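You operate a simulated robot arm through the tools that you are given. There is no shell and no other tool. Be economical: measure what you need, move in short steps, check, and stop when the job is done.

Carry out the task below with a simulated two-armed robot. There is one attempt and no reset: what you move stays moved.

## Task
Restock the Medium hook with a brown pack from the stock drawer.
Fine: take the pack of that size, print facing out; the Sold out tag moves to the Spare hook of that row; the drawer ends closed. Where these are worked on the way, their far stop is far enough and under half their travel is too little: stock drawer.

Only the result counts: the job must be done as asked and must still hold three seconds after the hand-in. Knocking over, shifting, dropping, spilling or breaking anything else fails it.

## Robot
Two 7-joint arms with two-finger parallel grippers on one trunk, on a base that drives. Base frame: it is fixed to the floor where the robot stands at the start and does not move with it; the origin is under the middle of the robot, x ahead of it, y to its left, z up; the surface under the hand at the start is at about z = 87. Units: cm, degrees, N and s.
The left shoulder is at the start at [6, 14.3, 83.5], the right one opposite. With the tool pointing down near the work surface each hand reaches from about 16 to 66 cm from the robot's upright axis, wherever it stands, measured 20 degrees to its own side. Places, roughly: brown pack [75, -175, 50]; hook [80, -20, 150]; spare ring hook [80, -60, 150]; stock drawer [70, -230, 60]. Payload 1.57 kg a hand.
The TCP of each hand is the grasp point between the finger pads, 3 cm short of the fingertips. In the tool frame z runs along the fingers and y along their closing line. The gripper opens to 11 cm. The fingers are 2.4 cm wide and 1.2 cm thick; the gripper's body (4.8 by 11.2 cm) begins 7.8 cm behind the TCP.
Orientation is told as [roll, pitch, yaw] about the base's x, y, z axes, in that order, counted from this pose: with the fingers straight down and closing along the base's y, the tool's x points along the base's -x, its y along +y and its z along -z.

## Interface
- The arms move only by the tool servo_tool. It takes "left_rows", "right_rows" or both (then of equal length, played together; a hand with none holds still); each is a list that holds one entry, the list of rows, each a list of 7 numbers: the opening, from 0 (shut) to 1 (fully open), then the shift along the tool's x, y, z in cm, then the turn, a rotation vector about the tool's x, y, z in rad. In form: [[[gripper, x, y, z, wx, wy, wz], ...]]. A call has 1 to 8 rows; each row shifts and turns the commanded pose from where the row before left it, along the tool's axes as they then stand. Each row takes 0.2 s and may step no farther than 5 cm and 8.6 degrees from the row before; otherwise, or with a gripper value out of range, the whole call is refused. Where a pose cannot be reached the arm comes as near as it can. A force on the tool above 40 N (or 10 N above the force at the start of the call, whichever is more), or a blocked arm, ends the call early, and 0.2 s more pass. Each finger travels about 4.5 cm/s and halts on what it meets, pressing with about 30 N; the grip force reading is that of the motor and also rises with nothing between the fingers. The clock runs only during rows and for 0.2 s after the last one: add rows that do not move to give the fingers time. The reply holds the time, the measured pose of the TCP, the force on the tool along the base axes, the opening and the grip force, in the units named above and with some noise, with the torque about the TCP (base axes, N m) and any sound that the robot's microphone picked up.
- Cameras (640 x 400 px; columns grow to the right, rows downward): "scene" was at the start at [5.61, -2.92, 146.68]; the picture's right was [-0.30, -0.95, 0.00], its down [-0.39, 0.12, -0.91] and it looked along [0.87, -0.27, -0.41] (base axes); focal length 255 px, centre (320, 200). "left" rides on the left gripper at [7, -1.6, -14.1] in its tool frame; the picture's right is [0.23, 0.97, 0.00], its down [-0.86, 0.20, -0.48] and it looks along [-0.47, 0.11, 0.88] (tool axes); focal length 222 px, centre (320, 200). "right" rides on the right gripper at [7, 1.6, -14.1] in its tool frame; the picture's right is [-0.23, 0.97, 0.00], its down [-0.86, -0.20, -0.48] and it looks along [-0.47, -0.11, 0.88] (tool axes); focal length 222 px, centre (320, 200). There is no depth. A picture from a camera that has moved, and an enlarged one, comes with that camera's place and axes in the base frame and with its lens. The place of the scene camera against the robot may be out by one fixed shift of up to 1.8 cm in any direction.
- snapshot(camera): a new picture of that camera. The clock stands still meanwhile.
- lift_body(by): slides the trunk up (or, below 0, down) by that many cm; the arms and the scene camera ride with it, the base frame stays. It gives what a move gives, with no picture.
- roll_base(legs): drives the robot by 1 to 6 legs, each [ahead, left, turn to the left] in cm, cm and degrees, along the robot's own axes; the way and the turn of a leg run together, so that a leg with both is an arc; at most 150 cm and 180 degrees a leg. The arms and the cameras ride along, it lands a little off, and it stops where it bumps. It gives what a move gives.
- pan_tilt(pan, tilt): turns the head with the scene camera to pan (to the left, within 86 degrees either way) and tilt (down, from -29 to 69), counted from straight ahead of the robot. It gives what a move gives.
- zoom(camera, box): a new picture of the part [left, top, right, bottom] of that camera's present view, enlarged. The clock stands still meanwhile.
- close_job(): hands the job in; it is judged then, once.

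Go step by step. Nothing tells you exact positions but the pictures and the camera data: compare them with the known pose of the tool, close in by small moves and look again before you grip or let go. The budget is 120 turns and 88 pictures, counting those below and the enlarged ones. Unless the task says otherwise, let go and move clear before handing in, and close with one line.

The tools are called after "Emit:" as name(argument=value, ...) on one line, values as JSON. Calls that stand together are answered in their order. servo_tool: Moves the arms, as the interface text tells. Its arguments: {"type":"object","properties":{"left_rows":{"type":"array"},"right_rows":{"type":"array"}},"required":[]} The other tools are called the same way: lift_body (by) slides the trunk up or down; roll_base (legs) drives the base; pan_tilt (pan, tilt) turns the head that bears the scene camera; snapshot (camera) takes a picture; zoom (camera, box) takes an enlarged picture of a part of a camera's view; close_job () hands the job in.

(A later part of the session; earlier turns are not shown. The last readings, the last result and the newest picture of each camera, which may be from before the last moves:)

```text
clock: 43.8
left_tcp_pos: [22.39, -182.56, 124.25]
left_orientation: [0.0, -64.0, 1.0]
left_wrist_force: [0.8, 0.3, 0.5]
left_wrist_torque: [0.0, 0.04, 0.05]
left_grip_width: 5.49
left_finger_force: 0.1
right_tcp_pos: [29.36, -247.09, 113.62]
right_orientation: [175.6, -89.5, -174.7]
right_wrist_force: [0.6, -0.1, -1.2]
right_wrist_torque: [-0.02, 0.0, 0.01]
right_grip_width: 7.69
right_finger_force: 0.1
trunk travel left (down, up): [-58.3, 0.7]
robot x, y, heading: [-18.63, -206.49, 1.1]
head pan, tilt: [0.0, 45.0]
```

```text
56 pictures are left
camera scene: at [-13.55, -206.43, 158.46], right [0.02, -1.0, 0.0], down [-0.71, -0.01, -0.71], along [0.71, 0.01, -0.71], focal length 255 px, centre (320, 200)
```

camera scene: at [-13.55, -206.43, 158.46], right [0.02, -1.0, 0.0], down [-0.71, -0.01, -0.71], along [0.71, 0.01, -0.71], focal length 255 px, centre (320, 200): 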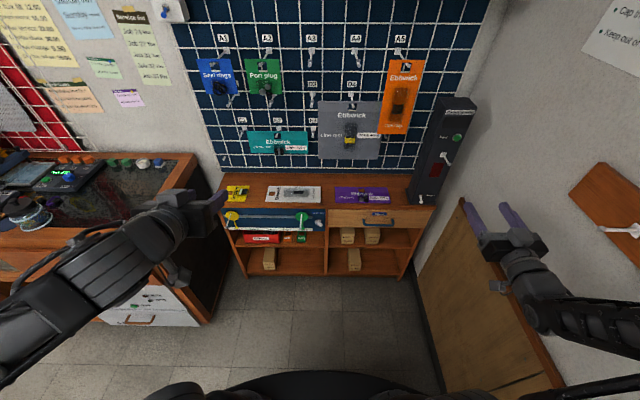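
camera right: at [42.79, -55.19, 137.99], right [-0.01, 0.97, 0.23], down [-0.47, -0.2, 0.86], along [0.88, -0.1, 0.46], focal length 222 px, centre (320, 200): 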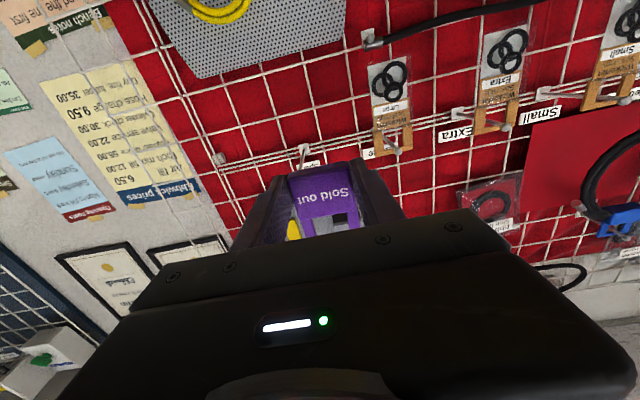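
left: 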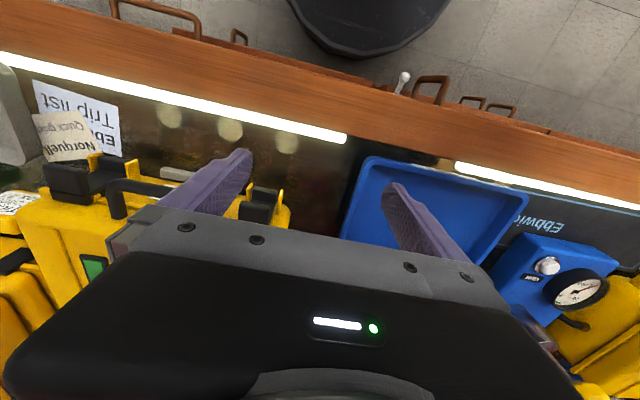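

Good view. I zoom on the shelf unit and on the white-fronted drawer at left.

Emit:
zoom(camera="scene", box=[212, 170, 452, 320])

Emit:
zoom(camera="scene", box=[60, 220, 220, 320])

```text
2.67 times, centred on (332, 245) of scene
camera zoom: at [-13.55, -206.43, 158.46], right [0.02, -1.0, 0.0], down [-0.71, -0.01, -0.71], along [0.71, 0.01, -0.71], focal length 679 px, centre (288, 80)
```

zoom: 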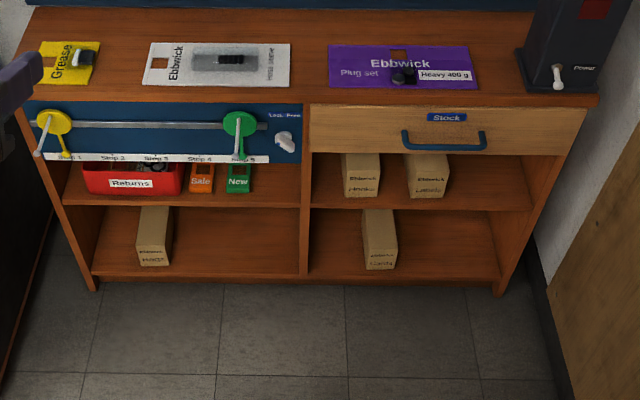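

```text
4.00 times, centred on (140, 270) of scene
camera zoom: at [-13.55, -206.43, 158.46], right [0.02, -1.0, 0.0], down [-0.71, -0.01, -0.71], along [0.71, 0.01, -0.71], focal length 1019 px, centre (1040, -80)
```

zoom: 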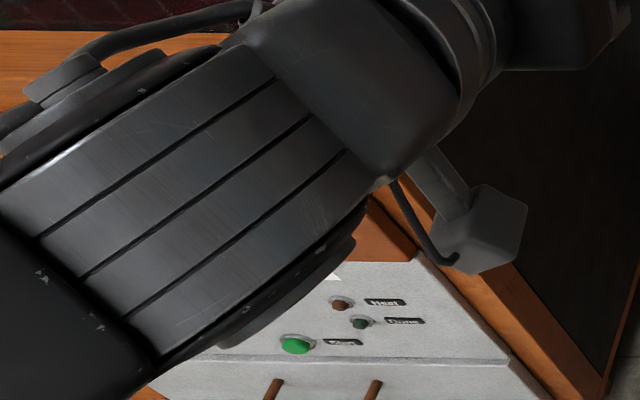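

The "Stock" drawer has a blue bar handle near y≈-234. I lower the trunk 38 cm, roll the right hand 90° so it closes vertically, and take a closer look.

Emit:
lift_body(by=-38)

Emit:
servo_tool(right_rows=[[[0.5, 0, 0, 0, 0, 0, 0.143], [0.5, 0, 0, 0, 0, 0, 0.143], [0.5, 0, 0, 0, 0, 0, 0.143], [0.5, 0, 0, 0, 0, 0, 0.143], [0.5, 0, 0, 0, 0, 0, 0.143], [0.5, 0, 0, 0, 0, 0, 0.143], [0.5, 0, 0, 0, 0, 0, 0.143], [0.5, 0, 0, 0, 0, 0, 0.143]]])

Emit:
servo_tool(right_rows=[[[0.5, 0, 0, 0, 0, 0, 0.143], [0.5, 0, 0, 0, 0, 0, 0.143], [0.5, 0, 0, 0, 0, 0, 0.143], [0.5, 2, -3, 0, 0, 0, 0], [0.5, 2, -3, 0, 0, 0, 0], [0.5, 2, -3, 0, 0, 0, 0]]])

Emit:
pan_tilt(pan=-12, tilt=35)

Emit:
snapshot(camera="scene")

Emit:
snapshot(camera="right")

```text
clock: 47.5
left_tcp_pos: [22.29, -182.48, 86.27]
left_orientation: [0.0, -64.1, 1.1]
left_wrist_force: [0.4, 0.4, 0.1]
left_wrist_torque: [-0.01, -0.01, -0.05]
left_grip_width: 5.51
left_finger_force: 0.0
right_tcp_pos: [29.34, -247.0, 75.63]
right_orientation: [175.8, -89.5, -174.8]
right_wrist_force: [-0.7, -0.3, 0.4]
right_wrist_torque: [0.01, -0.04, 0.0]
right_grip_width: 7.67
right_finger_force: 0.0
trunk travel left (down, up): [-20.3, 38.7]
robot x, y, heading: [-18.16, -206.72, 1.2]
head pan, tilt: [0.0, 45.0]
```

```text
clock: 49.3
left_tcp_pos: [22.4, -182.59, 86.38]
left_orientation: [0.0, -64.1, 1.0]
left_wrist_force: [0.4, 1.2, -0.4]
left_wrist_torque: [0.0, -0.02, 0.01]
left_grip_width: 5.52
left_finger_force: 0.0
right_tcp_pos: [29.39, -247.1, 75.78]
right_orientation: [90.5, -24.4, -89.4]
right_wrist_force: [-0.6, -0.3, 0.2]
right_wrist_torque: [-0.02, 0.01, -0.02]
right_grip_width: 5.51
right_finger_force: 0.1
trunk travel left (down, up): [-20.3, 38.7]
robot x, y, heading: [-18.54, -206.43, 1.3]
head pan, tilt: [0.0, 45.0]
```

```text
clock: 50.7
left_tcp_pos: [22.39, -182.45, 86.32]
left_orientation: [0.0, -63.9, 1.0]
left_wrist_force: [-0.8, -0.2, 0.4]
left_wrist_torque: [0.01, 0.0, 0.0]
left_grip_width: 5.49
left_finger_force: 0.1
right_tcp_pos: [29.8, -241.73, 66.54]
right_orientation: [90.6, 0.1, -89.1]
right_wrist_force: [0.9, 0.5, 1.4]
right_wrist_torque: [-0.01, 0.01, -0.01]
right_grip_width: 5.5
right_finger_force: 0.0
right hand out of reach, approached as far as the arm can: row 6
trunk travel left (down, up): [-20.3, 38.7]
robot x, y, heading: [-18.53, -206.13, 1.1]
head pan, tilt: [0.0, 45.0]
```

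```text
clock: 51.4
left_tcp_pos: [22.37, -182.45, 86.27]
left_orientation: [0.1, -64.0, 1.0]
left_wrist_force: [0.0, 0.7, 0.6]
left_wrist_torque: [0.04, -0.04, 0.01]
left_grip_width: 5.52
left_finger_force: 0.0
right_tcp_pos: [29.71, -241.74, 66.5]
right_orientation: [90.5, 0.0, -88.9]
right_wrist_force: [-0.3, -0.3, 0.3]
right_wrist_torque: [0.03, 0.01, 0.0]
right_grip_width: 5.53
right_finger_force: 0.1
trunk travel left (down, up): [-20.3, 38.7]
robot x, y, heading: [-18.3, -206.64, 1.0]
head pan, tilt: [-12.0, 35.0]
```

```text
53 pictures are left
camera scene: at [-13.04, -208.24, 121.94], right [-0.19, -0.98, 0.0], down [-0.56, 0.11, -0.82], along [0.8, -0.16, -0.57], focal length 255 px, centre (320, 200)
```

scene: 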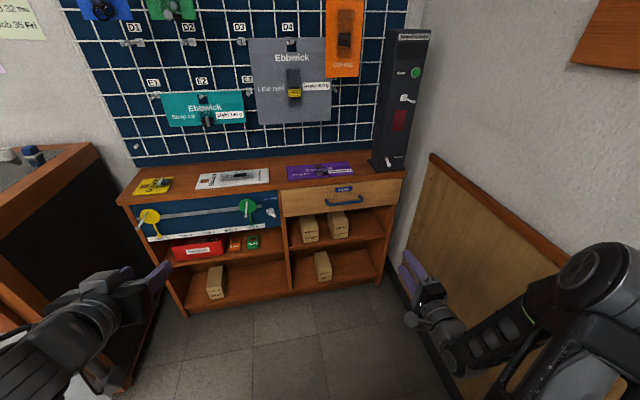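

```text
52 pictures are left
camera right: at [15.4, -235.01, 68.04], right [0.0, -0.23, 0.97], down [-0.46, -0.86, -0.21], along [0.89, -0.45, -0.1], focal length 222 px, centre (320, 200)
```

right: 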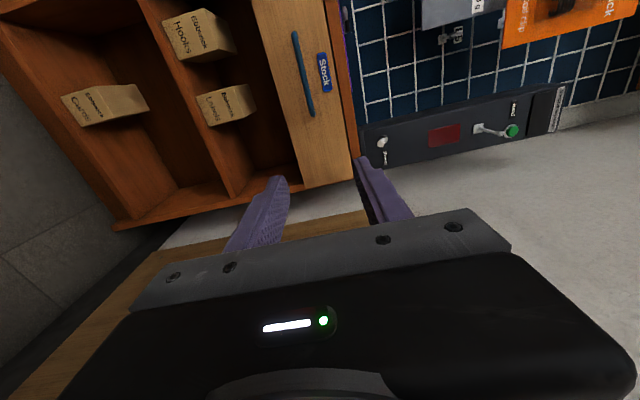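

Handle bar is near [63.5, -233, 66]. I bring the right hand in front of it.

Emit:
servo_tool(right_rows=[[[0.5, 1.5, 0, 4, 0, 0, 0], [0.5, 1.5, 0, 4, 0, 0, 0], [0.5, 1.5, 0, 4, 0, 0, 0], [0.5, 1.5, 0, 4, 0, 0, 0], [0.5, 1.5, 0, 4, 0, 0, 0], [0.5, 1, 0, 3, 0, 0, 0]]])

Emit:
snapshot(camera="scene")

Emit:
snapshot(camera="right")

```text
clock: 52.8
left_tcp_pos: [22.47, -182.5, 86.32]
left_orientation: [0.1, -64.0, 1.0]
left_wrist_force: [-0.9, 0.2, 0.9]
left_wrist_torque: [0.0, 0.03, 0.0]
left_grip_width: 5.51
left_finger_force: 0.1
right_tcp_pos: [53.02, -232.55, 66.66]
right_orientation: [90.5, 0.1, -89.1]
right_wrist_force: [0.2, -0.2, 0.3]
right_wrist_torque: [-0.03, 0.01, 0.0]
right_grip_width: 5.5
right_finger_force: 0.0
trunk travel left (down, up): [-20.3, 38.7]
robot x, y, heading: [-18.48, -206.29, 1.2]
head pan, tilt: [-12.0, 35.0]
```

```text
51 pictures are left
camera scene: at [-13.04, -208.25, 121.95], right [-0.19, -0.98, 0.0], down [-0.56, 0.11, -0.82], along [0.8, -0.16, -0.57], focal length 255 px, centre (320, 200)
```

scene: 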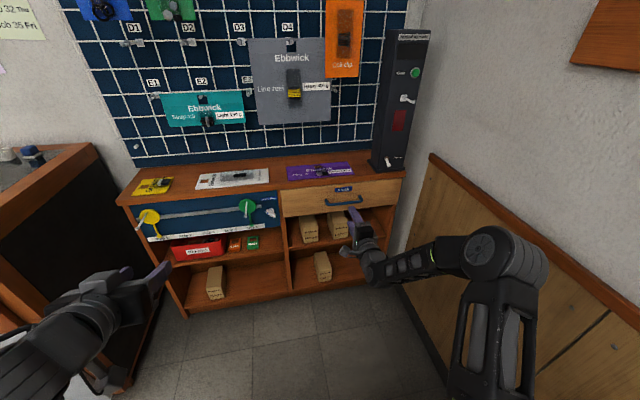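

```text
50 pictures are left
camera right: at [38.58, -225.93, 68.08], right [0.0, -0.23, 0.97], down [-0.46, -0.86, -0.21], along [0.89, -0.45, -0.1], focal length 222 px, centre (320, 200)
```

right: 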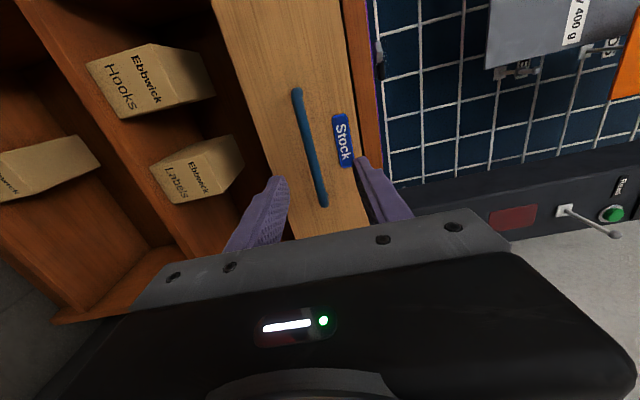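

Refined: the handle runs y -226…-241 at x≈65, z≈65.6. I lower 1 cm and advance 8.5 cm, then look.

Emit:
servo_tool(right_rows=[[[0.5, 0, -1, 2, 0, 0, 0], [0.5, 0, 0, 3, 0, 0, 0], [0.5, 0, 0, 2, 0, 0, 0], [0.5, 0, 0, 1.5, 0, 0, 0]]])

Emit:
snapshot(camera="right")

Emit:
zoom(camera="scene", box=[280, 165, 408, 245])

```text
clock: 53.8
left_tcp_pos: [22.43, -182.52, 86.3]
left_orientation: [0.0, -64.0, 1.0]
left_wrist_force: [0.3, 0.3, 0.3]
left_wrist_torque: [-0.02, -0.01, -0.03]
left_grip_width: 5.49
left_finger_force: 0.1
right_tcp_pos: [61.33, -232.62, 65.48]
right_orientation: [90.4, 0.1, -89.3]
right_wrist_force: [0.1, -0.4, 0.0]
right_wrist_torque: [0.0, 0.01, -0.01]
right_grip_width: 5.5
right_finger_force: 0.0
trunk travel left (down, up): [-20.3, 38.7]
robot x, y, heading: [-18.67, -206.16, 1.3]
head pan, tilt: [-12.0, 35.0]
```

```text
49 pictures are left
camera right: at [46.95, -225.88, 66.99], right [0.0, -0.23, 0.97], down [-0.46, -0.86, -0.21], along [0.89, -0.45, -0.1], focal length 222 px, centre (320, 200)
```

right: 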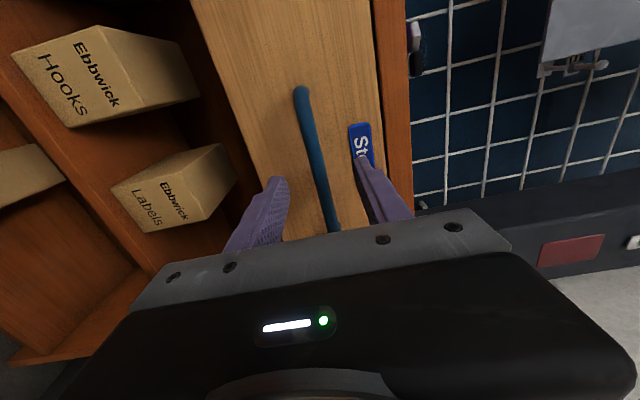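

```text
5.00 times, centred on (344, 205) of scene
camera zoom: at [-13.03, -208.25, 121.95], right [-0.19, -0.98, 0.0], down [-0.56, 0.11, -0.82], along [0.8, -0.16, -0.57], focal length 1274 px, centre (200, 175)
```

zoom: 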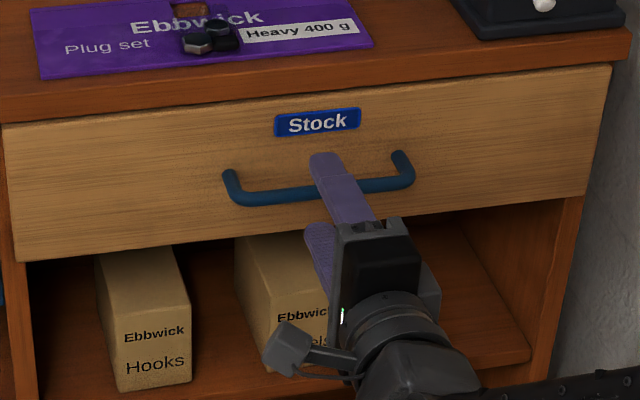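

The fingers straddle the bar. I advance 1.5 cm and close.

Emit:
servo_tool(right_rows=[[[0.5, 0, 0, 0.8, 0, 0, 0], [0.5, 0, 0, 0.7, 0, 0, 0], [0, 0, 0, 0, 0, 0, 0], [0, 0, 0, 0, 0, 0, 0], [0, 0, 0, 0, 0, 0, 0], [0, 0, 0, 0, 0, 0, 0], [0, 0, 0, 0, 0, 0, 0]]])

Emit:
zoom(camera="scene", box=[280, 165, 408, 245])

```text
clock: 55.4
left_tcp_pos: [22.41, -182.51, 86.35]
left_orientation: [0.0, -64.0, 1.0]
left_wrist_force: [-0.1, 0.4, 0.3]
left_wrist_torque: [-0.02, 0.04, 0.0]
left_grip_width: 5.5
left_finger_force: 0.0
right_tcp_pos: [62.7, -232.58, 65.57]
right_orientation: [90.3, 0.1, -89.1]
right_wrist_force: [-1.9, 0.9, -4.7]
right_wrist_torque: [-0.2, 0.12, 0.01]
right_grip_width: 1.18
right_finger_force: 28.8
trunk travel left (down, up): [-20.3, 38.7]
robot x, y, heading: [-18.72, -206.61, 0.8]
head pan, tilt: [-12.0, 35.0]
```

```text
5.00 times, centred on (344, 205) of scene
camera zoom: at [-12.99, -208.25, 121.94], right [-0.19, -0.98, 0.0], down [-0.56, 0.11, -0.82], along [0.8, -0.16, -0.57], focal length 1274 px, centre (200, 175)
```

zoom: 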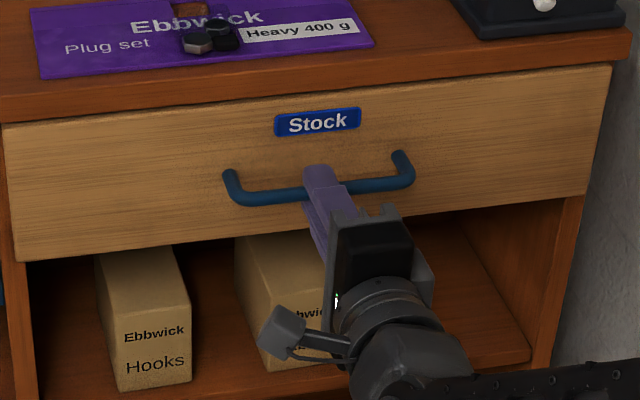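

Bar gripped (1.18 cm). I pull the drawer out along -x.

Emit:
servo_tool(right_rows=[[[0, 0, 0, -2, 0, 0, 0], [0, 0, 0, -3, 0, 0, 0], [0, 0, 0, -3, 0, 0, 0], [0, 0, 0, -3, 0, 0, 0], [0, 0, 0, -3, 0, 0, 0], [0, 0, 0, -3, 0, 0, 0], [0, 0, 0, -3, 0, 0, 0], [0, 0, 0, -3, 0, 0, 0]]])

Emit:
snapshot(camera="scene")

```text
clock: 57.2
left_tcp_pos: [22.57, -182.37, 86.24]
left_orientation: [-0.1, -64.0, 1.1]
left_wrist_force: [0.1, 0.5, -0.1]
left_wrist_torque: [0.02, -0.01, 0.01]
left_grip_width: 5.51
left_finger_force: 0.2
right_tcp_pos: [40.01, -232.81, 65.54]
right_orientation: [90.9, -0.1, -89.2]
right_wrist_force: [25.1, 7.0, 1.0]
right_wrist_torque: [-0.01, -0.03, 0.18]
right_grip_width: 1.18
right_finger_force: 28.7
trunk travel left (down, up): [-20.3, 38.7]
robot x, y, heading: [-18.37, -206.28, 1.1]
head pan, tilt: [-12.0, 35.0]
```

```text
46 pictures are left
camera scene: at [-12.82, -208.19, 121.95], right [-0.19, -0.98, 0.0], down [-0.56, 0.11, -0.82], along [0.8, -0.16, -0.57], focal length 255 px, centre (320, 200)
```

scene: 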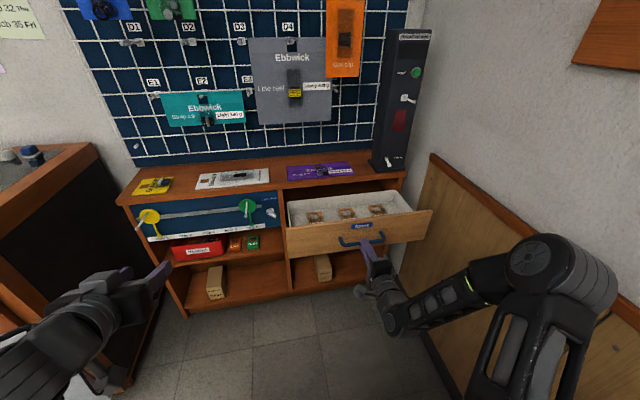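

Drawer is out about 22 cm and three brown packs are visible inside. I try pulling further and zoom.

Emit:
servo_tool(right_rows=[[[0, 0, 0, -1.5, 0, 0, 0], [0, 0, 0, -1.5, 0, 0, 0], [0, 0, 0, -1.5, 0, 0, 0]]])

Emit:
zoom(camera="scene", box=[272, 170, 432, 270])

```text
clock: 58.0
left_tcp_pos: [22.4, -182.48, 86.32]
left_orientation: [-0.1, -64.0, 1.0]
left_wrist_force: [-0.7, 0.2, -0.1]
left_wrist_torque: [0.04, 0.02, -0.02]
left_grip_width: 5.51
left_finger_force: 0.0
right_tcp_pos: [35.26, -233.03, 65.37]
right_orientation: [90.4, 0.2, -89.2]
right_wrist_force: [0.3, -0.9, 0.0]
right_wrist_torque: [-0.02, 0.02, -0.01]
right_grip_width: 0.0
right_finger_force: 21.6
trunk travel left (down, up): [-20.3, 38.7]
robot x, y, heading: [-18.39, -206.72, 1.4]
head pan, tilt: [-12.0, 35.0]
```

```text
4.00 times, centred on (352, 220) of scene
camera zoom: at [-13.05, -208.25, 121.95], right [-0.19, -0.98, 0.0], down [-0.56, 0.11, -0.82], along [0.8, -0.16, -0.57], focal length 1019 px, centre (192, 120)
```

zoom: 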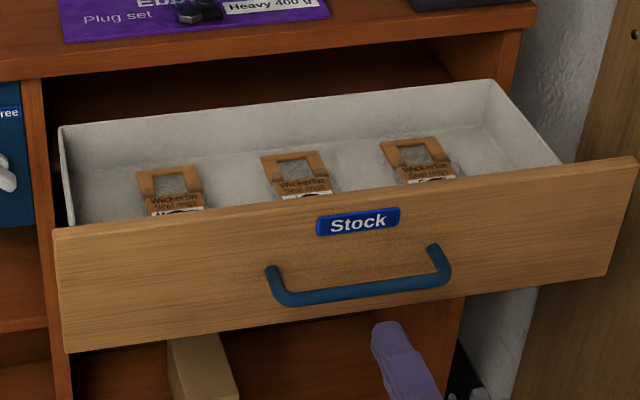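

The drawer is fully open (the grip slid off at the stop). Packs lie print up, headers toward the wall. I back off, raise the trunk and turn the right hand to point down.

Emit:
servo_tool(right_rows=[[[0.3, 0, 0, -3, 0, 0, 0], [0.5, 0, 0, -3, 0, 0, 0]]])

Emit:
lift_body(by=28)

Emit:
servo_tool(right_rows=[[[0.7, 0, 0, 0, 0, 0, -0.143], [0.7, 0, 0, 0, 0, 0, -0.143], [0.7, 0, 0, 0, 0, 0, -0.143], [0.7, 0, 0, 0, 0, 0, -0.143], [0.7, 0, 0, 0, 0, 0, -0.143], [0.7, 0, 0, 0, 0, 0, -0.143], [0.7, 0, 0, 0, 0, 0, -0.143], [0.7, 0, 0, 0, 0, 0, -0.143]]])

Emit:
servo_tool(right_rows=[[[0.7, 0, 0, 0, 0, 0, -0.143], [0.7, 0, 0, 0, 0, 0, -0.143], [0.7, 0, 0, 0, 0, 0, -0.141], [0.7, 0, 0, 0, 0, 0.143, 0], [0.7, 0, 0, 0, 0, 0.143, 0], [0.7, 0, 0, 0, 0, 0.143, 0], [0.7, 0, 0, 0, 0, 0.143, 0], [0.7, 0, 0, 0, 0, 0.143, 0]]])

Emit:
servo_tool(right_rows=[[[0.7, 0, 0, 0, 0, 0.143, 0], [0.7, 0, 0, 0, 0, 0.143, 0], [0.7, 0, 0, 0, 0, 0.143, 0], [0.7, 0, 0, 0, 0, 0.143, 0], [0.7, 0, 0, 0, 0, 0.143, 0], [0.7, 0, 0, 0, 0, 0.138, 0]]])

Emit:
zoom(camera="scene", box=[240, 160, 480, 310])

```text
clock: 58.6
left_tcp_pos: [22.31, -182.4, 86.33]
left_orientation: [-0.1, -64.0, 1.0]
left_wrist_force: [0.3, -0.4, -0.3]
left_wrist_torque: [0.0, 0.02, -0.02]
left_grip_width: 5.5
left_finger_force: 0.0
right_tcp_pos: [32.65, -234.53, 63.4]
right_orientation: [90.5, 0.1, -89.1]
right_wrist_force: [0.3, -0.1, 0.1]
right_wrist_torque: [0.03, -0.02, 0.0]
right_grip_width: 4.8
right_finger_force: 0.0
right hand out of reach, approached as far as the arm can: row 1, 2
trunk travel left (down, up): [-20.3, 38.7]
robot x, y, heading: [-18.51, -206.4, 1.1]
head pan, tilt: [-12.0, 35.0]
```

```text
clock: 61.5
left_tcp_pos: [22.36, -182.59, 114.33]
left_orientation: [0.0, -63.9, 0.9]
left_wrist_force: [0.3, 0.3, -0.2]
left_wrist_torque: [0.04, -0.01, -0.02]
left_grip_width: 5.51
left_finger_force: 0.2
right_tcp_pos: [32.57, -234.54, 91.43]
right_orientation: [90.6, 0.1, -88.9]
right_wrist_force: [1.1, -0.1, 0.1]
right_wrist_torque: [0.03, 0.02, -0.01]
right_grip_width: 5.51
right_finger_force: 0.1
trunk travel left (down, up): [-48.3, 10.7]
robot x, y, heading: [-18.34, -206.6, 1.2]
head pan, tilt: [-12.0, 35.0]
```

```text
clock: 63.3
left_tcp_pos: [22.28, -182.5, 114.3]
left_orientation: [0.0, -64.0, 1.0]
left_wrist_force: [-0.5, -0.7, -0.4]
left_wrist_torque: [0.03, -0.02, 0.0]
left_grip_width: 5.5
left_finger_force: 0.0
right_tcp_pos: [32.63, -234.58, 91.38]
right_orientation: [91.3, -65.5, -90.3]
right_wrist_force: [0.0, 0.1, -0.7]
right_wrist_torque: [0.0, -0.03, -0.01]
right_grip_width: 7.7
right_finger_force: 0.1
trunk travel left (down, up): [-48.3, 10.7]
robot x, y, heading: [-18.78, -206.58, 0.9]
head pan, tilt: [-12.0, 35.0]
```

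```text
clock: 65.1
left_tcp_pos: [22.31, -182.5, 114.26]
left_orientation: [-0.1, -64.0, 1.1]
left_wrist_force: [-0.7, -0.2, -0.8]
left_wrist_torque: [0.02, 0.0, 0.0]
left_grip_width: 5.52
left_finger_force: 0.0
right_tcp_pos: [34.16, -235.19, 90.85]
right_orientation: [0.3, -49.5, 0.7]
right_wrist_force: [0.3, -0.3, 0.0]
right_wrist_torque: [-0.01, -0.01, 0.0]
right_grip_width: 7.7
right_finger_force: 0.1
right hand out of reach, approached as far as the arm can: row 4, 5
trunk travel left (down, up): [-48.3, 10.7]
robot x, y, heading: [-18.58, -206.4, 0.9]
head pan, tilt: [-12.0, 35.0]
```

```text
clock: 66.5
left_tcp_pos: [22.48, -182.57, 114.21]
left_orientation: [0.0, -64.0, 1.0]
left_wrist_force: [-0.3, -0.3, -0.4]
left_wrist_torque: [-0.01, -0.06, -0.02]
left_grip_width: 5.51
left_finger_force: 0.0
right_tcp_pos: [34.26, -236.42, 90.79]
right_orientation: [-1.8, -7.1, -0.7]
right_wrist_force: [0.9, -0.8, -0.1]
right_wrist_torque: [-0.01, 0.01, -0.02]
right_grip_width: 7.69
right_finger_force: 0.1
right hand out of reach, approached as far as the arm can: row 2
trunk travel left (down, up): [-48.3, 10.7]
robot x, y, heading: [-18.49, -206.31, 1.0]
head pan, tilt: [-12.0, 35.0]
```

```text
2.67 times, centred on (360, 235) of scene
camera zoom: at [-12.97, -208.25, 149.95], right [-0.19, -0.98, 0.0], down [-0.56, 0.11, -0.82], along [0.8, -0.16, -0.57], focal length 679 px, centre (213, 107)
```

zoom: 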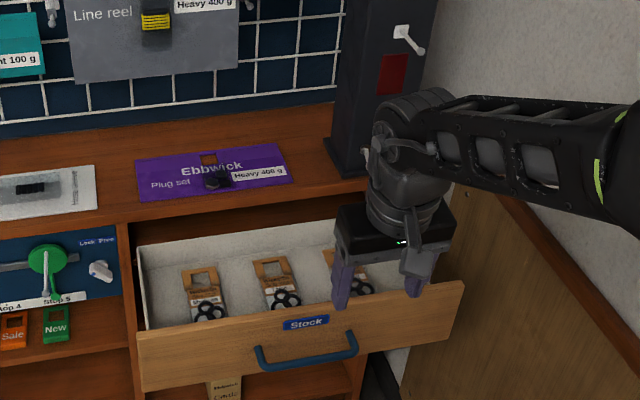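

Packs are in view; I zoom to read sizes.

Emit:
zoom(camera="scene", box=[290, 245, 386, 305])

Emit:
snapshot(camera="right")

```text
6.67 times, centred on (338, 275) of scene
camera zoom: at [-12.97, -208.25, 149.95], right [-0.19, -0.98, 0.0], down [-0.56, 0.11, -0.82], along [0.8, -0.16, -0.57], focal length 1698 px, centre (200, -300)
```

zoom: 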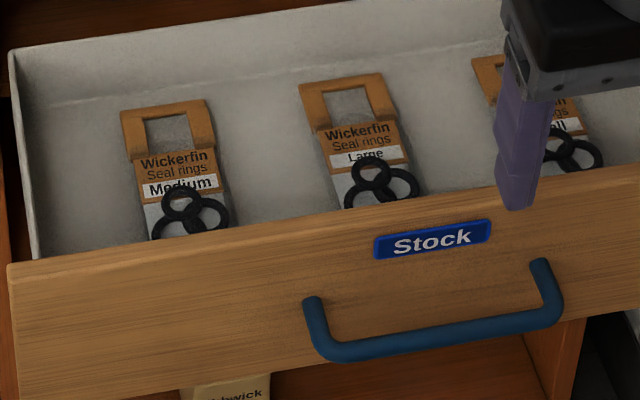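

```text
42 pictures are left
camera right: at [25.63, -234.25, 103.83], right [0.24, 0.97, 0.0], down [0.79, -0.19, 0.59], along [0.57, -0.14, -0.81], focal length 222 px, centre (320, 200)
```

right: 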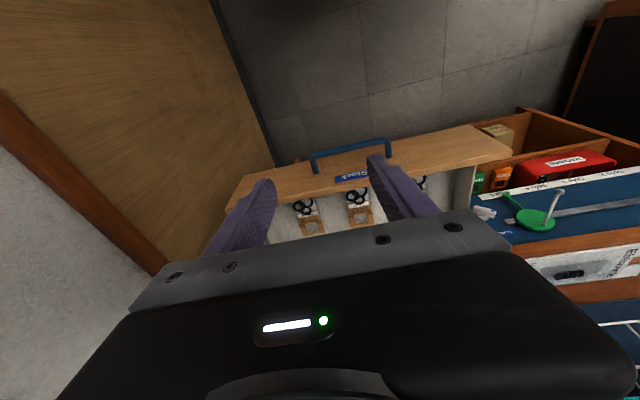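

The left pack is "Medium", around x 53–65, y≈-221. I move the hand over it at height and look.

Emit:
servo_tool(right_rows=[[[0.8, -3.3, 2.1, 0, 0, 0, 0], [0.8, -3.3, 2.1, 0, 0, 0, 0], [0.8, -3.3, 2.1, 0, 0, 0, 0], [0.8, -3.3, 2.1, 0, 0, 0, 0], [0.8, -3.3, 2.1, 0, 0, 0, 0], [0.8, -3.3, 2.1, 0, 0, 0, 0], [0.8, -3, 2.1, 0, 0, 0, 0]]])

Emit:
snapshot(camera="right")

Emit:
snapshot(camera="scene")

```text
clock: 68.1
left_tcp_pos: [22.37, -182.67, 114.28]
left_orientation: [0.1, -64.0, 0.9]
left_wrist_force: [0.2, -0.2, 0.5]
left_wrist_torque: [-0.01, 0.03, 0.02]
left_grip_width: 5.53
left_finger_force: 0.1
right_tcp_pos: [53.81, -222.8, 91.91]
right_orientation: [-2.0, -7.4, -0.6]
right_wrist_force: [-0.4, 0.7, -0.3]
right_wrist_torque: [0.02, -0.01, 0.06]
right_grip_width: 8.81
right_finger_force: 0.0
right hand out of reach, approached as far as the arm can: row 6, 7
trunk travel left (down, up): [-48.3, 10.7]
robot x, y, heading: [-18.27, -206.63, 1.1]
head pan, tilt: [-12.0, 35.0]
```

```text
41 pictures are left
camera right: at [45.02, -220.63, 104.88], right [0.24, 0.97, 0.0], down [0.78, -0.19, 0.59], along [0.57, -0.14, -0.81], focal length 222 px, centre (320, 200)
```

right: 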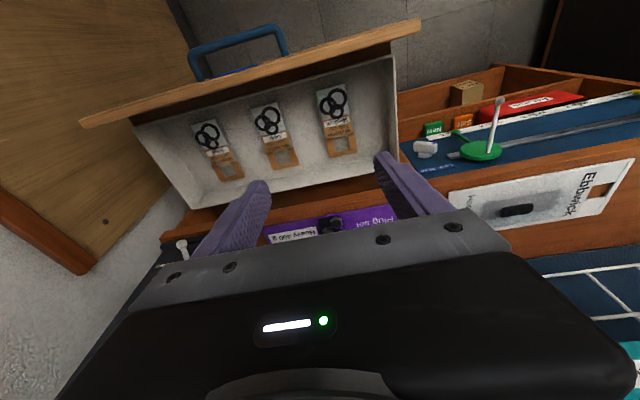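

```text
40 pictures are left
camera scene: at [-12.99, -208.35, 149.95], right [-0.19, -0.98, 0.0], down [-0.56, 0.11, -0.82], along [0.8, -0.16, -0.57], focal length 255 px, centre (320, 200)
```

scene: 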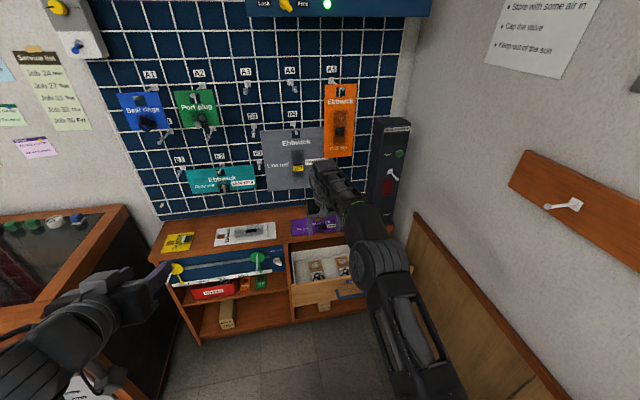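

Medium pack centre is about [58.5, -220.6, 61]. Reach is limited, so I drive 12 cm ahead, level the hand, and set it over x≈58.

Emit:
roll_base(legs=[[12, 0, 0]])

Emit:
servo_tool(right_rows=[[[0.8, 2, 0.4, 0, -0.035, 0.07, 0], [0.8, 2, 0.4, 0, 0, 0.06, 0], [0.8, 2, 0.4, 3, 0, 0, 0], [0.8, 1, 0.4, 3, 0, 0, 0], [0.8, 0, 0, 3, 0, 0, 0]]])

Emit:
snapshot(camera="right")

```text
clock: 69.3
left_tcp_pos: [34.65, -182.28, 114.18]
left_orientation: [0.1, -64.0, 1.0]
left_wrist_force: [0.6, 0.1, -0.3]
left_wrist_torque: [-0.02, -0.02, -0.02]
left_grip_width: 5.48
left_finger_force: 0.1
right_tcp_pos: [65.85, -222.62, 91.66]
right_orientation: [-2.0, -7.4, -0.7]
right_wrist_force: [0.3, 0.1, -0.7]
right_wrist_torque: [0.0, 0.06, 0.0]
right_grip_width: 8.81
right_finger_force: 0.1
trunk travel left (down, up): [-48.3, 10.7]
robot x, y, heading: [-6.52, -206.35, 1.0]
head pan, tilt: [-12.0, 35.0]
```

```text
clock: 70.5
left_tcp_pos: [34.59, -182.41, 114.28]
left_orientation: [0.0, -64.0, 0.9]
left_wrist_force: [0.4, 0.7, -0.4]
left_wrist_torque: [-0.02, 0.0, 0.01]
left_grip_width: 5.51
left_finger_force: 0.1
right_tcp_pos: [58.23, -221.06, 82.28]
right_orientation: [0.1, 0.0, -0.9]
right_wrist_force: [0.1, 0.2, -0.5]
right_wrist_torque: [0.0, 0.02, 0.01]
right_grip_width: 8.8
right_finger_force: 0.1
right hand out of reach, approached as far as the arm can: row 2
trunk travel left (down, up): [-48.3, 10.7]
robot x, y, heading: [-6.47, -206.06, 0.9]
head pan, tilt: [-12.0, 35.0]
```

```text
39 pictures are left
camera right: at [51.23, -219.44, 96.45], right [0.24, 0.97, 0.0], down [0.85, -0.21, 0.48], along [0.46, -0.11, -0.88], focal length 222 px, centre (320, 200)
```

right: 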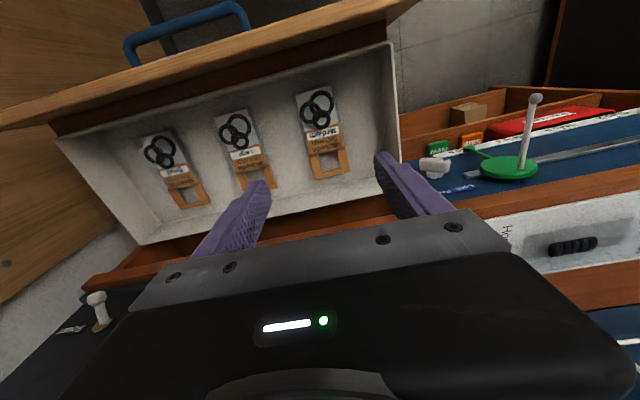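

Aligned to within 0.5 cm. I nudge +0.4 in y and descend to z≈67.

Emit:
servo_tool(right_rows=[[[0.75, 0, 0.4, 4, 0, 0, 0], [0.75, 0, 0, 4, 0, 0, 0], [0.75, 0, 0, 4, 0, 0, 0], [0.75, 0, 0, 3, 0, 0, 0]]])

Emit:
snapshot(camera="right")

Emit:
zoom(camera="scene", box=[260, 220, 420, 320])

```text
clock: 71.5
left_tcp_pos: [34.54, -182.38, 114.28]
left_orientation: [0.0, -64.1, 0.9]
left_wrist_force: [0.3, 0.1, 0.8]
left_wrist_torque: [-0.01, 0.01, -0.03]
left_grip_width: 5.51
left_finger_force: 0.1
right_tcp_pos: [58.47, -220.7, 66.98]
right_orientation: [0.1, 0.0, -0.9]
right_wrist_force: [0.0, 0.0, 0.0]
right_wrist_torque: [-0.04, 0.01, -0.02]
right_grip_width: 8.25
right_finger_force: 0.0
trunk travel left (down, up): [-48.3, 10.7]
robot x, y, heading: [-6.1, -206.14, 0.8]
head pan, tilt: [-12.0, 35.0]
```

```text
38 pictures are left
camera right: at [51.38, -219.06, 81.12], right [0.24, 0.97, 0.0], down [0.85, -0.21, 0.48], along [0.46, -0.11, -0.88], focal length 222 px, centre (320, 200)
```

right: 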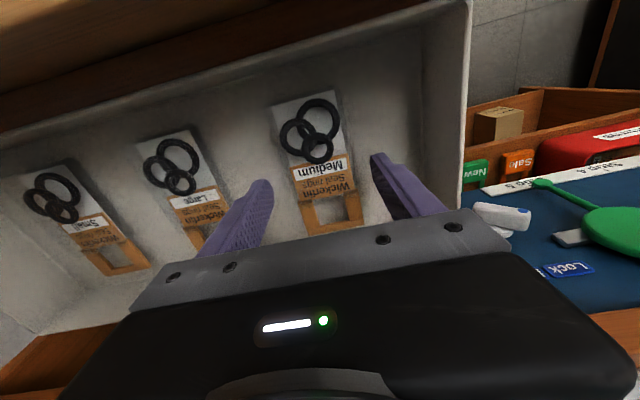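

```text
4.00 times, centred on (340, 270) of scene
camera zoom: at [-0.93, -208.06, 149.95], right [-0.19, -0.98, 0.0], down [-0.56, 0.11, -0.82], along [0.8, -0.16, -0.57], focal length 1019 px, centre (240, -80)
```

zoom: 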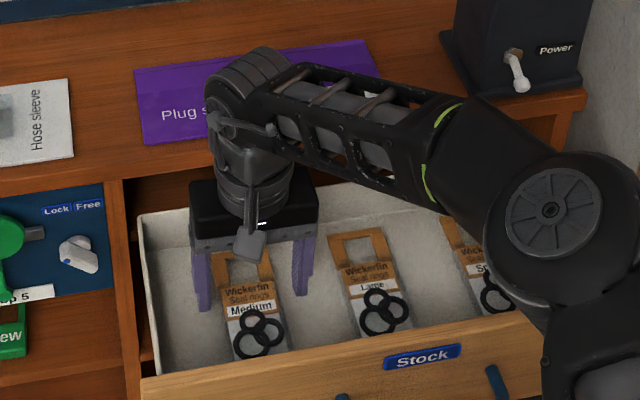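

Pack top is at z≈61–61.5. I descend to z≈63.6, then creep until a light contact.

Emit:
servo_tool(right_rows=[[[0.75, 0, 0, 2, 0, 0, 0], [0.75, 0, 0, 1.3, 0, 0, 0], [0.75, 0, 0, 0, 0, 0, 0]]])

Emit:
snapshot(camera="right")

Emit:
zoom(camera="scene", box=[290, 250, 370, 300])

```text
clock: 72.3
left_tcp_pos: [34.55, -182.32, 114.28]
left_orientation: [0.0, -64.0, 0.9]
left_wrist_force: [0.1, 0.1, -0.6]
left_wrist_torque: [0.0, -0.03, -0.04]
left_grip_width: 5.49
left_finger_force: 0.1
right_tcp_pos: [58.28, -220.89, 63.91]
right_orientation: [0.1, 0.1, -0.9]
right_wrist_force: [-0.4, -0.4, 0.4]
right_wrist_torque: [0.01, 0.03, -0.02]
right_grip_width: 8.24
right_finger_force: 0.0
trunk travel left (down, up): [-48.3, 10.7]
robot x, y, heading: [-6.3, -205.97, 1.1]
head pan, tilt: [-12.0, 35.0]
```

```text
36 pictures are left
camera right: at [51.26, -219.09, 77.95], right [0.24, 0.97, 0.0], down [0.85, -0.21, 0.48], along [0.46, -0.11, -0.88], focal length 222 px, centre (320, 200)
```

right: 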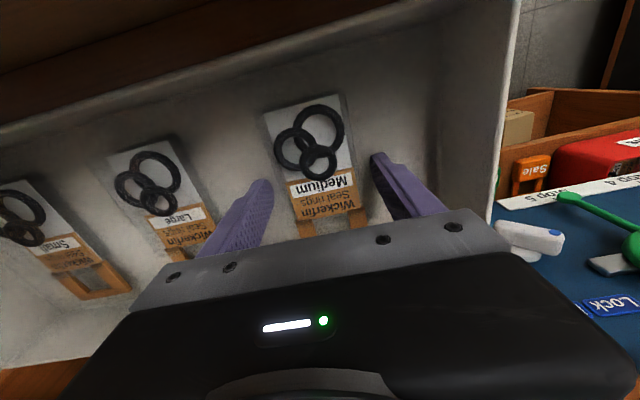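

```text
8.00 times, centred on (330, 275) of scene
camera zoom: at [-0.97, -208.05, 149.95], right [-0.19, -0.98, 0.0], down [-0.56, 0.11, -0.82], along [0.8, -0.16, -0.57], focal length 2038 px, centre (240, -400)
```

zoom: 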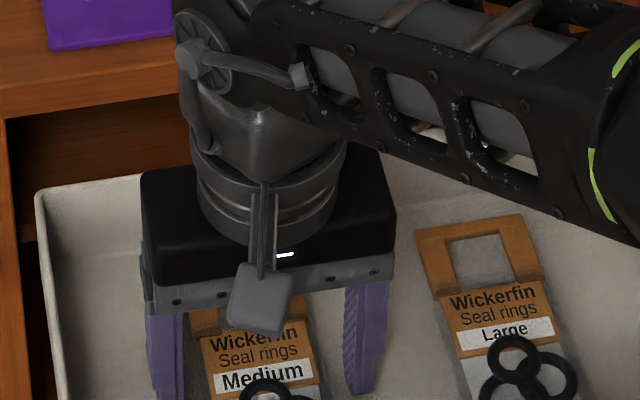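

Emit:
servo_tool(right_rows=[[[0.75, 0, 0, 0.4, 0, 0, 0], [0.75, 0, 0, 0, 0, 0, 0]]])

Emit:
servo_tool(right_rows=[[[0.75, 0, 0, 0.4, 0, 0, 0], [0.75, 0, 0, 0, 0, 0, 0]]])

```text
clock: 72.9
left_tcp_pos: [34.27, -182.37, 114.52]
left_orientation: [-0.1, -64.2, 1.0]
left_wrist_force: [0.0, -0.1, 0.7]
left_wrist_torque: [0.02, 0.02, -0.02]
left_grip_width: 5.49
left_finger_force: 0.1
right_tcp_pos: [58.33, -220.71, 63.78]
right_orientation: [0.0, -0.4, -0.8]
right_wrist_force: [2.3, -3.2, 30.7]
right_wrist_torque: [-0.57, 0.34, 0.61]
right_grip_width: 8.3
right_finger_force: 0.1
trunk travel left (down, up): [-48.3, 10.7]
robot x, y, heading: [-6.71, -206.24, 0.9]
head pan, tilt: [-12.0, 35.0]
```

```text
clock: 73.2
left_tcp_pos: [34.37, -182.43, 114.21]
left_orientation: [0.0, -64.1, 0.9]
left_wrist_force: [-0.2, 0.3, 0.1]
left_wrist_torque: [0.0, 0.01, 0.0]
left_grip_width: 5.49
left_finger_force: 0.0
right_tcp_pos: [58.7, -220.76, 63.83]
right_orientation: [0.0, -0.6, -1.0]
right_wrist_force: [-0.1, -0.5, 15.4]
right_wrist_torque: [-0.53, 0.2, 0.07]
right_grip_width: 8.3
right_finger_force: 0.5
trunk travel left (down, up): [-48.3, 10.7]
robot x, y, heading: [-6.58, -206.3, 0.8]
head pan, tilt: [-12.0, 35.0]
stopped in row 1 (right hand): the force on the tool passed its limit at 44 N (the readings are from after the stop); the commanded pose is now the measured one
```

Fingertips reached the drawer floor (TCP z≈63.8). I raise 0.25 cm and close on the pack.

Emit:
servo_tool(right_rows=[[[0.75, 0, 0, -0.25, 0, 0, 0], [0.4, 0, 0, 0, 0, 0, 0], [0.3, 0, 0, 0, 0, 0, 0], [0.3, 0, 0, 0, 0, 0, 0], [0.3, 0, 0, 0, 0, 0, 0], [0.3, 0, 0, 0, 0, 0, 0]]])

Emit:
snapshot(camera="right")

```text
clock: 74.6
left_tcp_pos: [34.61, -182.27, 114.16]
left_orientation: [0.1, -63.9, 0.9]
left_wrist_force: [-0.4, -0.1, 1.4]
left_wrist_torque: [-0.02, 0.01, -0.02]
left_grip_width: 5.47
left_finger_force: 0.1
right_tcp_pos: [58.36, -220.76, 63.74]
right_orientation: [0.0, -0.3, -0.9]
right_wrist_force: [-1.3, 0.0, 0.8]
right_wrist_torque: [-0.05, 0.03, 0.01]
right_grip_width: 5.86
right_finger_force: 30.1
trunk travel left (down, up): [-48.3, 10.7]
robot x, y, heading: [-6.31, -205.96, 1.2]
head pan, tilt: [-12.0, 35.0]
```

```text
34 pictures are left
camera right: at [51.35, -219.06, 77.91], right [0.24, 0.97, 0.0], down [0.85, -0.21, 0.48], along [0.47, -0.12, -0.88], focal length 222 px, centre (320, 200)
```

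right: 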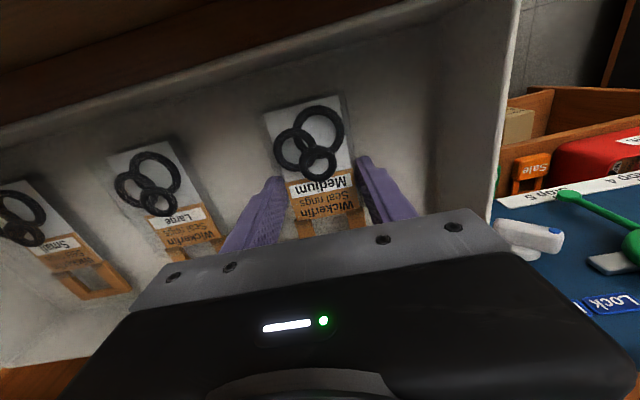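

Gripped at 5.86 cm. I lift a little and check it comes along.

Emit:
servo_tool(right_rows=[[[0.3, 0, 0, -1, 0, 0, 0], [0.3, 0, 0, -2, 0, 0, 0], [0.3, 0, 0, -3, 0, 0, 0], [0.3, 0, 0, -3, 0, 0, 0]]])

Emit:
snapshot(camera="right")

Emit:
zoom(camera="scene", box=[270, 220, 398, 300])

```text
clock: 75.6
left_tcp_pos: [34.46, -182.29, 114.24]
left_orientation: [0.0, -64.0, 0.8]
left_wrist_force: [0.0, -0.4, -0.1]
left_wrist_torque: [0.03, -0.01, 0.03]
left_grip_width: 5.5
left_finger_force: 0.1
right_tcp_pos: [58.49, -220.9, 72.85]
right_orientation: [0.0, -0.3, -0.9]
right_wrist_force: [-0.4, 0.2, -0.2]
right_wrist_torque: [-0.01, -0.05, 0.01]
right_grip_width: 5.87
right_finger_force: 30.1
trunk travel left (down, up): [-48.3, 10.7]
robot x, y, heading: [-6.55, -206.08, 0.7]
head pan, tilt: [-12.0, 35.0]
```

```text
33 pictures are left
camera right: at [51.34, -219.2, 86.95], right [0.24, 0.97, 0.0], down [0.85, -0.21, 0.48], along [0.47, -0.12, -0.88], focal length 222 px, centre (320, 200)
```

right: 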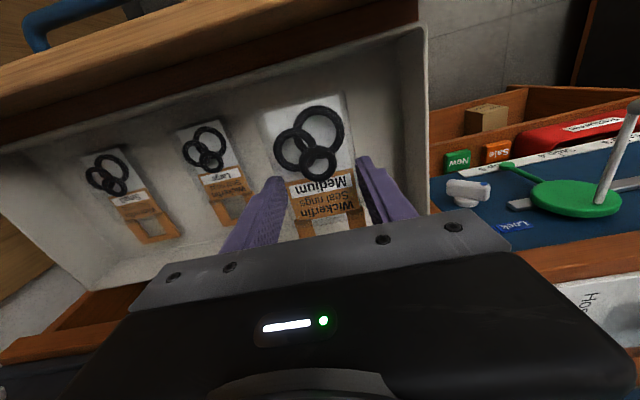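

```text
5.00 times, centred on (334, 260) of scene
camera zoom: at [-0.99, -208.05, 149.95], right [-0.19, -0.98, 0.0], down [-0.56, 0.11, -0.82], along [0.8, -0.16, -0.57], focal length 1274 px, centre (250, -100)
```

zoom: 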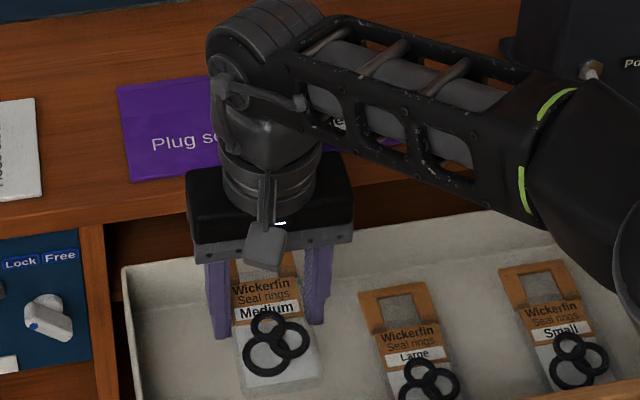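

The Medium pack is in hand. I lift clear, back away, and then tilt the hand forward so the pack hangs upright with print out.

Emit:
servo_tool(right_rows=[[[0.3, 0, 0, -4, 0, 0, 0], [0.3, 0, 0, -4, 0, 0, 0], [0.3, 0, 0, -4, 0, 0, 0], [0.3, 0, 0, -4, 0, 0, 0]]])

Emit:
roll_base(legs=[[-20, 0, 0]])

Emit:
lift_body(by=10.2)

Emit:
servo_tool(right_rows=[[[0.3, 0, 0, -2, 0, -0.14, 0], [0.3, 0, 0, -2, 0, -0.14, 0], [0.3, 0, 0, -2, 0, -0.14, 0], [0.3, 0, 0, -2, 0, -0.14, 0], [0.3, 0, 0, -2, 0, -0.14, 0], [0.3, 0, 0, -2, 0, -0.14, 0], [0.3, -2, 0, 0, 0, -0.14, 0], [0.3, -2, 0, 0, 0, -0.14, 0]]])

Emit:
servo_tool(right_rows=[[[0.3, -3, 0, 0, 0, -0.14, 0], [0.3, -3, 0, 0, 0, -0.14, 0], [0.3, -3, 0, 0, 0, -0.165, 0], [0.3, -3, 0, 0, 0, 0, 0], [0.3, -3, 0, 0, 0, 0, 0], [0.3, -3, 0, 0, 0, 0, 0], [0.3, -3, 0, 0, 0, 0, 0]]])

Emit:
snapshot(camera="scene")

```text
clock: 76.6
left_tcp_pos: [34.5, -182.36, 114.31]
left_orientation: [0.0, -64.1, 1.0]
left_wrist_force: [0.3, -0.7, -0.2]
left_wrist_torque: [-0.01, 0.03, 0.02]
left_grip_width: 5.5
left_finger_force: 0.0
right_tcp_pos: [58.28, -220.88, 88.77]
right_orientation: [0.0, -0.2, -0.9]
right_wrist_force: [-1.2, 0.5, -0.5]
right_wrist_torque: [0.04, -0.01, -0.03]
right_grip_width: 5.86
right_finger_force: 29.4
trunk travel left (down, up): [-48.3, 10.7]
robot x, y, heading: [-6.46, -206.67, 0.7]
head pan, tilt: [-12.0, 35.0]
```

```text
clock: 78.2
left_tcp_pos: [14.38, -182.79, 114.29]
left_orientation: [0.0, -64.1, 0.9]
left_wrist_force: [-0.4, 0.4, -1.0]
left_wrist_torque: [0.03, 0.0, 0.0]
left_grip_width: 5.52
left_finger_force: 0.0
right_tcp_pos: [38.24, -221.33, 88.68]
right_orientation: [0.0, -0.3, -0.8]
right_wrist_force: [0.0, -0.5, -0.5]
right_wrist_torque: [0.01, -0.06, 0.03]
right_grip_width: 5.87
right_finger_force: 29.7
trunk travel left (down, up): [-48.3, 10.7]
robot x, y, heading: [-26.29, -206.62, 0.9]
head pan, tilt: [-12.0, 35.0]
```

```text
clock: 79.6
left_tcp_pos: [14.51, -182.72, 124.41]
left_orientation: [-0.1, -64.0, 0.8]
left_wrist_force: [0.0, -0.1, -0.1]
left_wrist_torque: [0.0, -0.02, -0.01]
left_grip_width: 5.49
left_finger_force: 0.1
right_tcp_pos: [38.38, -221.25, 98.92]
right_orientation: [0.0, -0.3, -0.9]
right_wrist_force: [0.5, 0.0, -0.6]
right_wrist_torque: [0.02, 0.01, -0.02]
right_grip_width: 5.87
right_finger_force: 29.7
trunk travel left (down, up): [-58.5, 0.5]
robot x, y, heading: [-26.08, -206.15, 1.2]
head pan, tilt: [-12.0, 35.0]
```

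```text
clock: 81.4
left_tcp_pos: [14.42, -182.75, 124.5]
left_orientation: [-0.1, -64.1, 0.9]
left_wrist_force: [-0.1, 0.3, -0.7]
left_wrist_torque: [-0.01, 0.0, -0.01]
left_grip_width: 5.49
left_finger_force: 0.0
right_tcp_pos: [36.63, -221.31, 113.15]
right_orientation: [0.1, -64.5, -0.9]
right_wrist_force: [0.0, 0.1, -0.3]
right_wrist_torque: [0.02, 0.04, 0.01]
right_grip_width: 5.89
right_finger_force: 30.0
trunk travel left (down, up): [-58.5, 0.5]
robot x, y, heading: [-25.88, -206.45, 0.9]
head pan, tilt: [-12.0, 35.0]
```

```text
refused: row 3 steps farther than a row can; nothing moved
```

```text
31 pictures are left
camera scene: at [-21.0, -208.36, 160.15], right [-0.19, -0.98, 0.0], down [-0.56, 0.11, -0.82], along [0.8, -0.16, -0.57], focal length 255 px, centre (320, 200)
```

scene: 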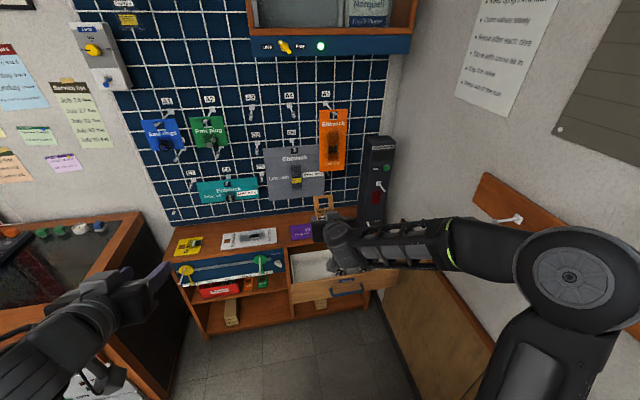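

I finish the tilt, raise the hand, and drive back along y toward the Medium hook.

Emit:
servo_tool(right_rows=[[[0.3, -3, 0, 0, 0, -0.148, 0], [0.3, -3, 0, 0, 0, -0.148, 0], [0.3, -3, 0, 0, 0, -0.145, 0], [0.3, -4, 0, 0, 0, 0, 0], [0.3, -4, 0, 0, 0, 0, 0], [0.3, -4, 0, 0, 0, 0, 0], [0.3, -4, 0, 0, 0, 0, 0], [0.3, -3, 0, 0, 0, 0, 0]]])

Emit:
roll_base(legs=[[0, 111, -0.5], [0, 111, -0.4]])

Emit:
pan_tilt(pan=-15, tilt=15)

Emit:
snapshot(camera="scene")

```text
clock: 83.2
left_tcp_pos: [14.53, -182.62, 124.53]
left_orientation: [0.0, -64.0, 0.9]
left_wrist_force: [0.4, 0.3, 0.0]
left_wrist_torque: [0.0, -0.01, 0.01]
left_grip_width: 5.51
left_finger_force: 0.1
right_tcp_pos: [39.37, -221.6, 140.81]
right_orientation: [-0.4, -89.7, -0.4]
right_wrist_force: [0.0, 0.3, 0.5]
right_wrist_torque: [0.01, 0.0, 0.0]
right_grip_width: 5.86
right_finger_force: 29.8
trunk travel left (down, up): [-58.5, 0.5]
robot x, y, heading: [-26.34, -206.28, 0.8]
head pan, tilt: [-12.0, 35.0]
```

```text
clock: 94.1
left_tcp_pos: [9.38, 39.03, 124.56]
left_orientation: [-0.1, -64.0, 1.4]
left_wrist_force: [0.6, -0.1, 0.0]
left_wrist_torque: [0.02, -0.03, 0.0]
left_grip_width: 5.51
left_finger_force: 0.1
right_tcp_pos: [34.61, 0.41, 140.76]
right_orientation: [3.6, -89.6, -3.9]
right_wrist_force: [-0.3, 0.4, -0.3]
right_wrist_torque: [0.01, 0.01, -0.05]
right_grip_width: 5.89
right_finger_force: 29.9
trunk travel left (down, up): [-58.5, 0.5]
robot x, y, heading: [-31.33, 14.98, 1.3]
head pan, tilt: [-12.0, 35.0]
```

```text
clock: 94.9
left_tcp_pos: [9.42, 39.11, 124.55]
left_orientation: [0.0, -64.0, 1.6]
left_wrist_force: [0.0, 0.7, 0.6]
left_wrist_torque: [0.03, -0.05, 0.01]
left_grip_width: 5.47
left_finger_force: 0.0
right_tcp_pos: [34.61, 0.58, 140.79]
right_orientation: [5.9, -89.7, -6.2]
right_wrist_force: [0.1, -0.4, 0.1]
right_wrist_torque: [0.0, 0.01, 0.04]
right_grip_width: 5.85
right_finger_force: 30.0
trunk travel left (down, up): [-58.5, 0.5]
robot x, y, heading: [-31.38, 14.81, 1.3]
head pan, tilt: [-15.0, 15.0]
```

```text
30 pictures are left
camera scene: at [-25.43, 12.44, 163.34], right [-0.23, -0.97, 0.0], down [-0.25, 0.06, -0.97], along [0.94, -0.23, -0.26], focal length 255 px, centre (320, 200)
```

scene: 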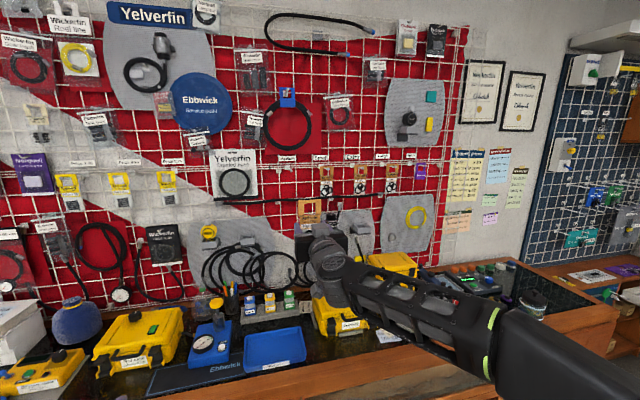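

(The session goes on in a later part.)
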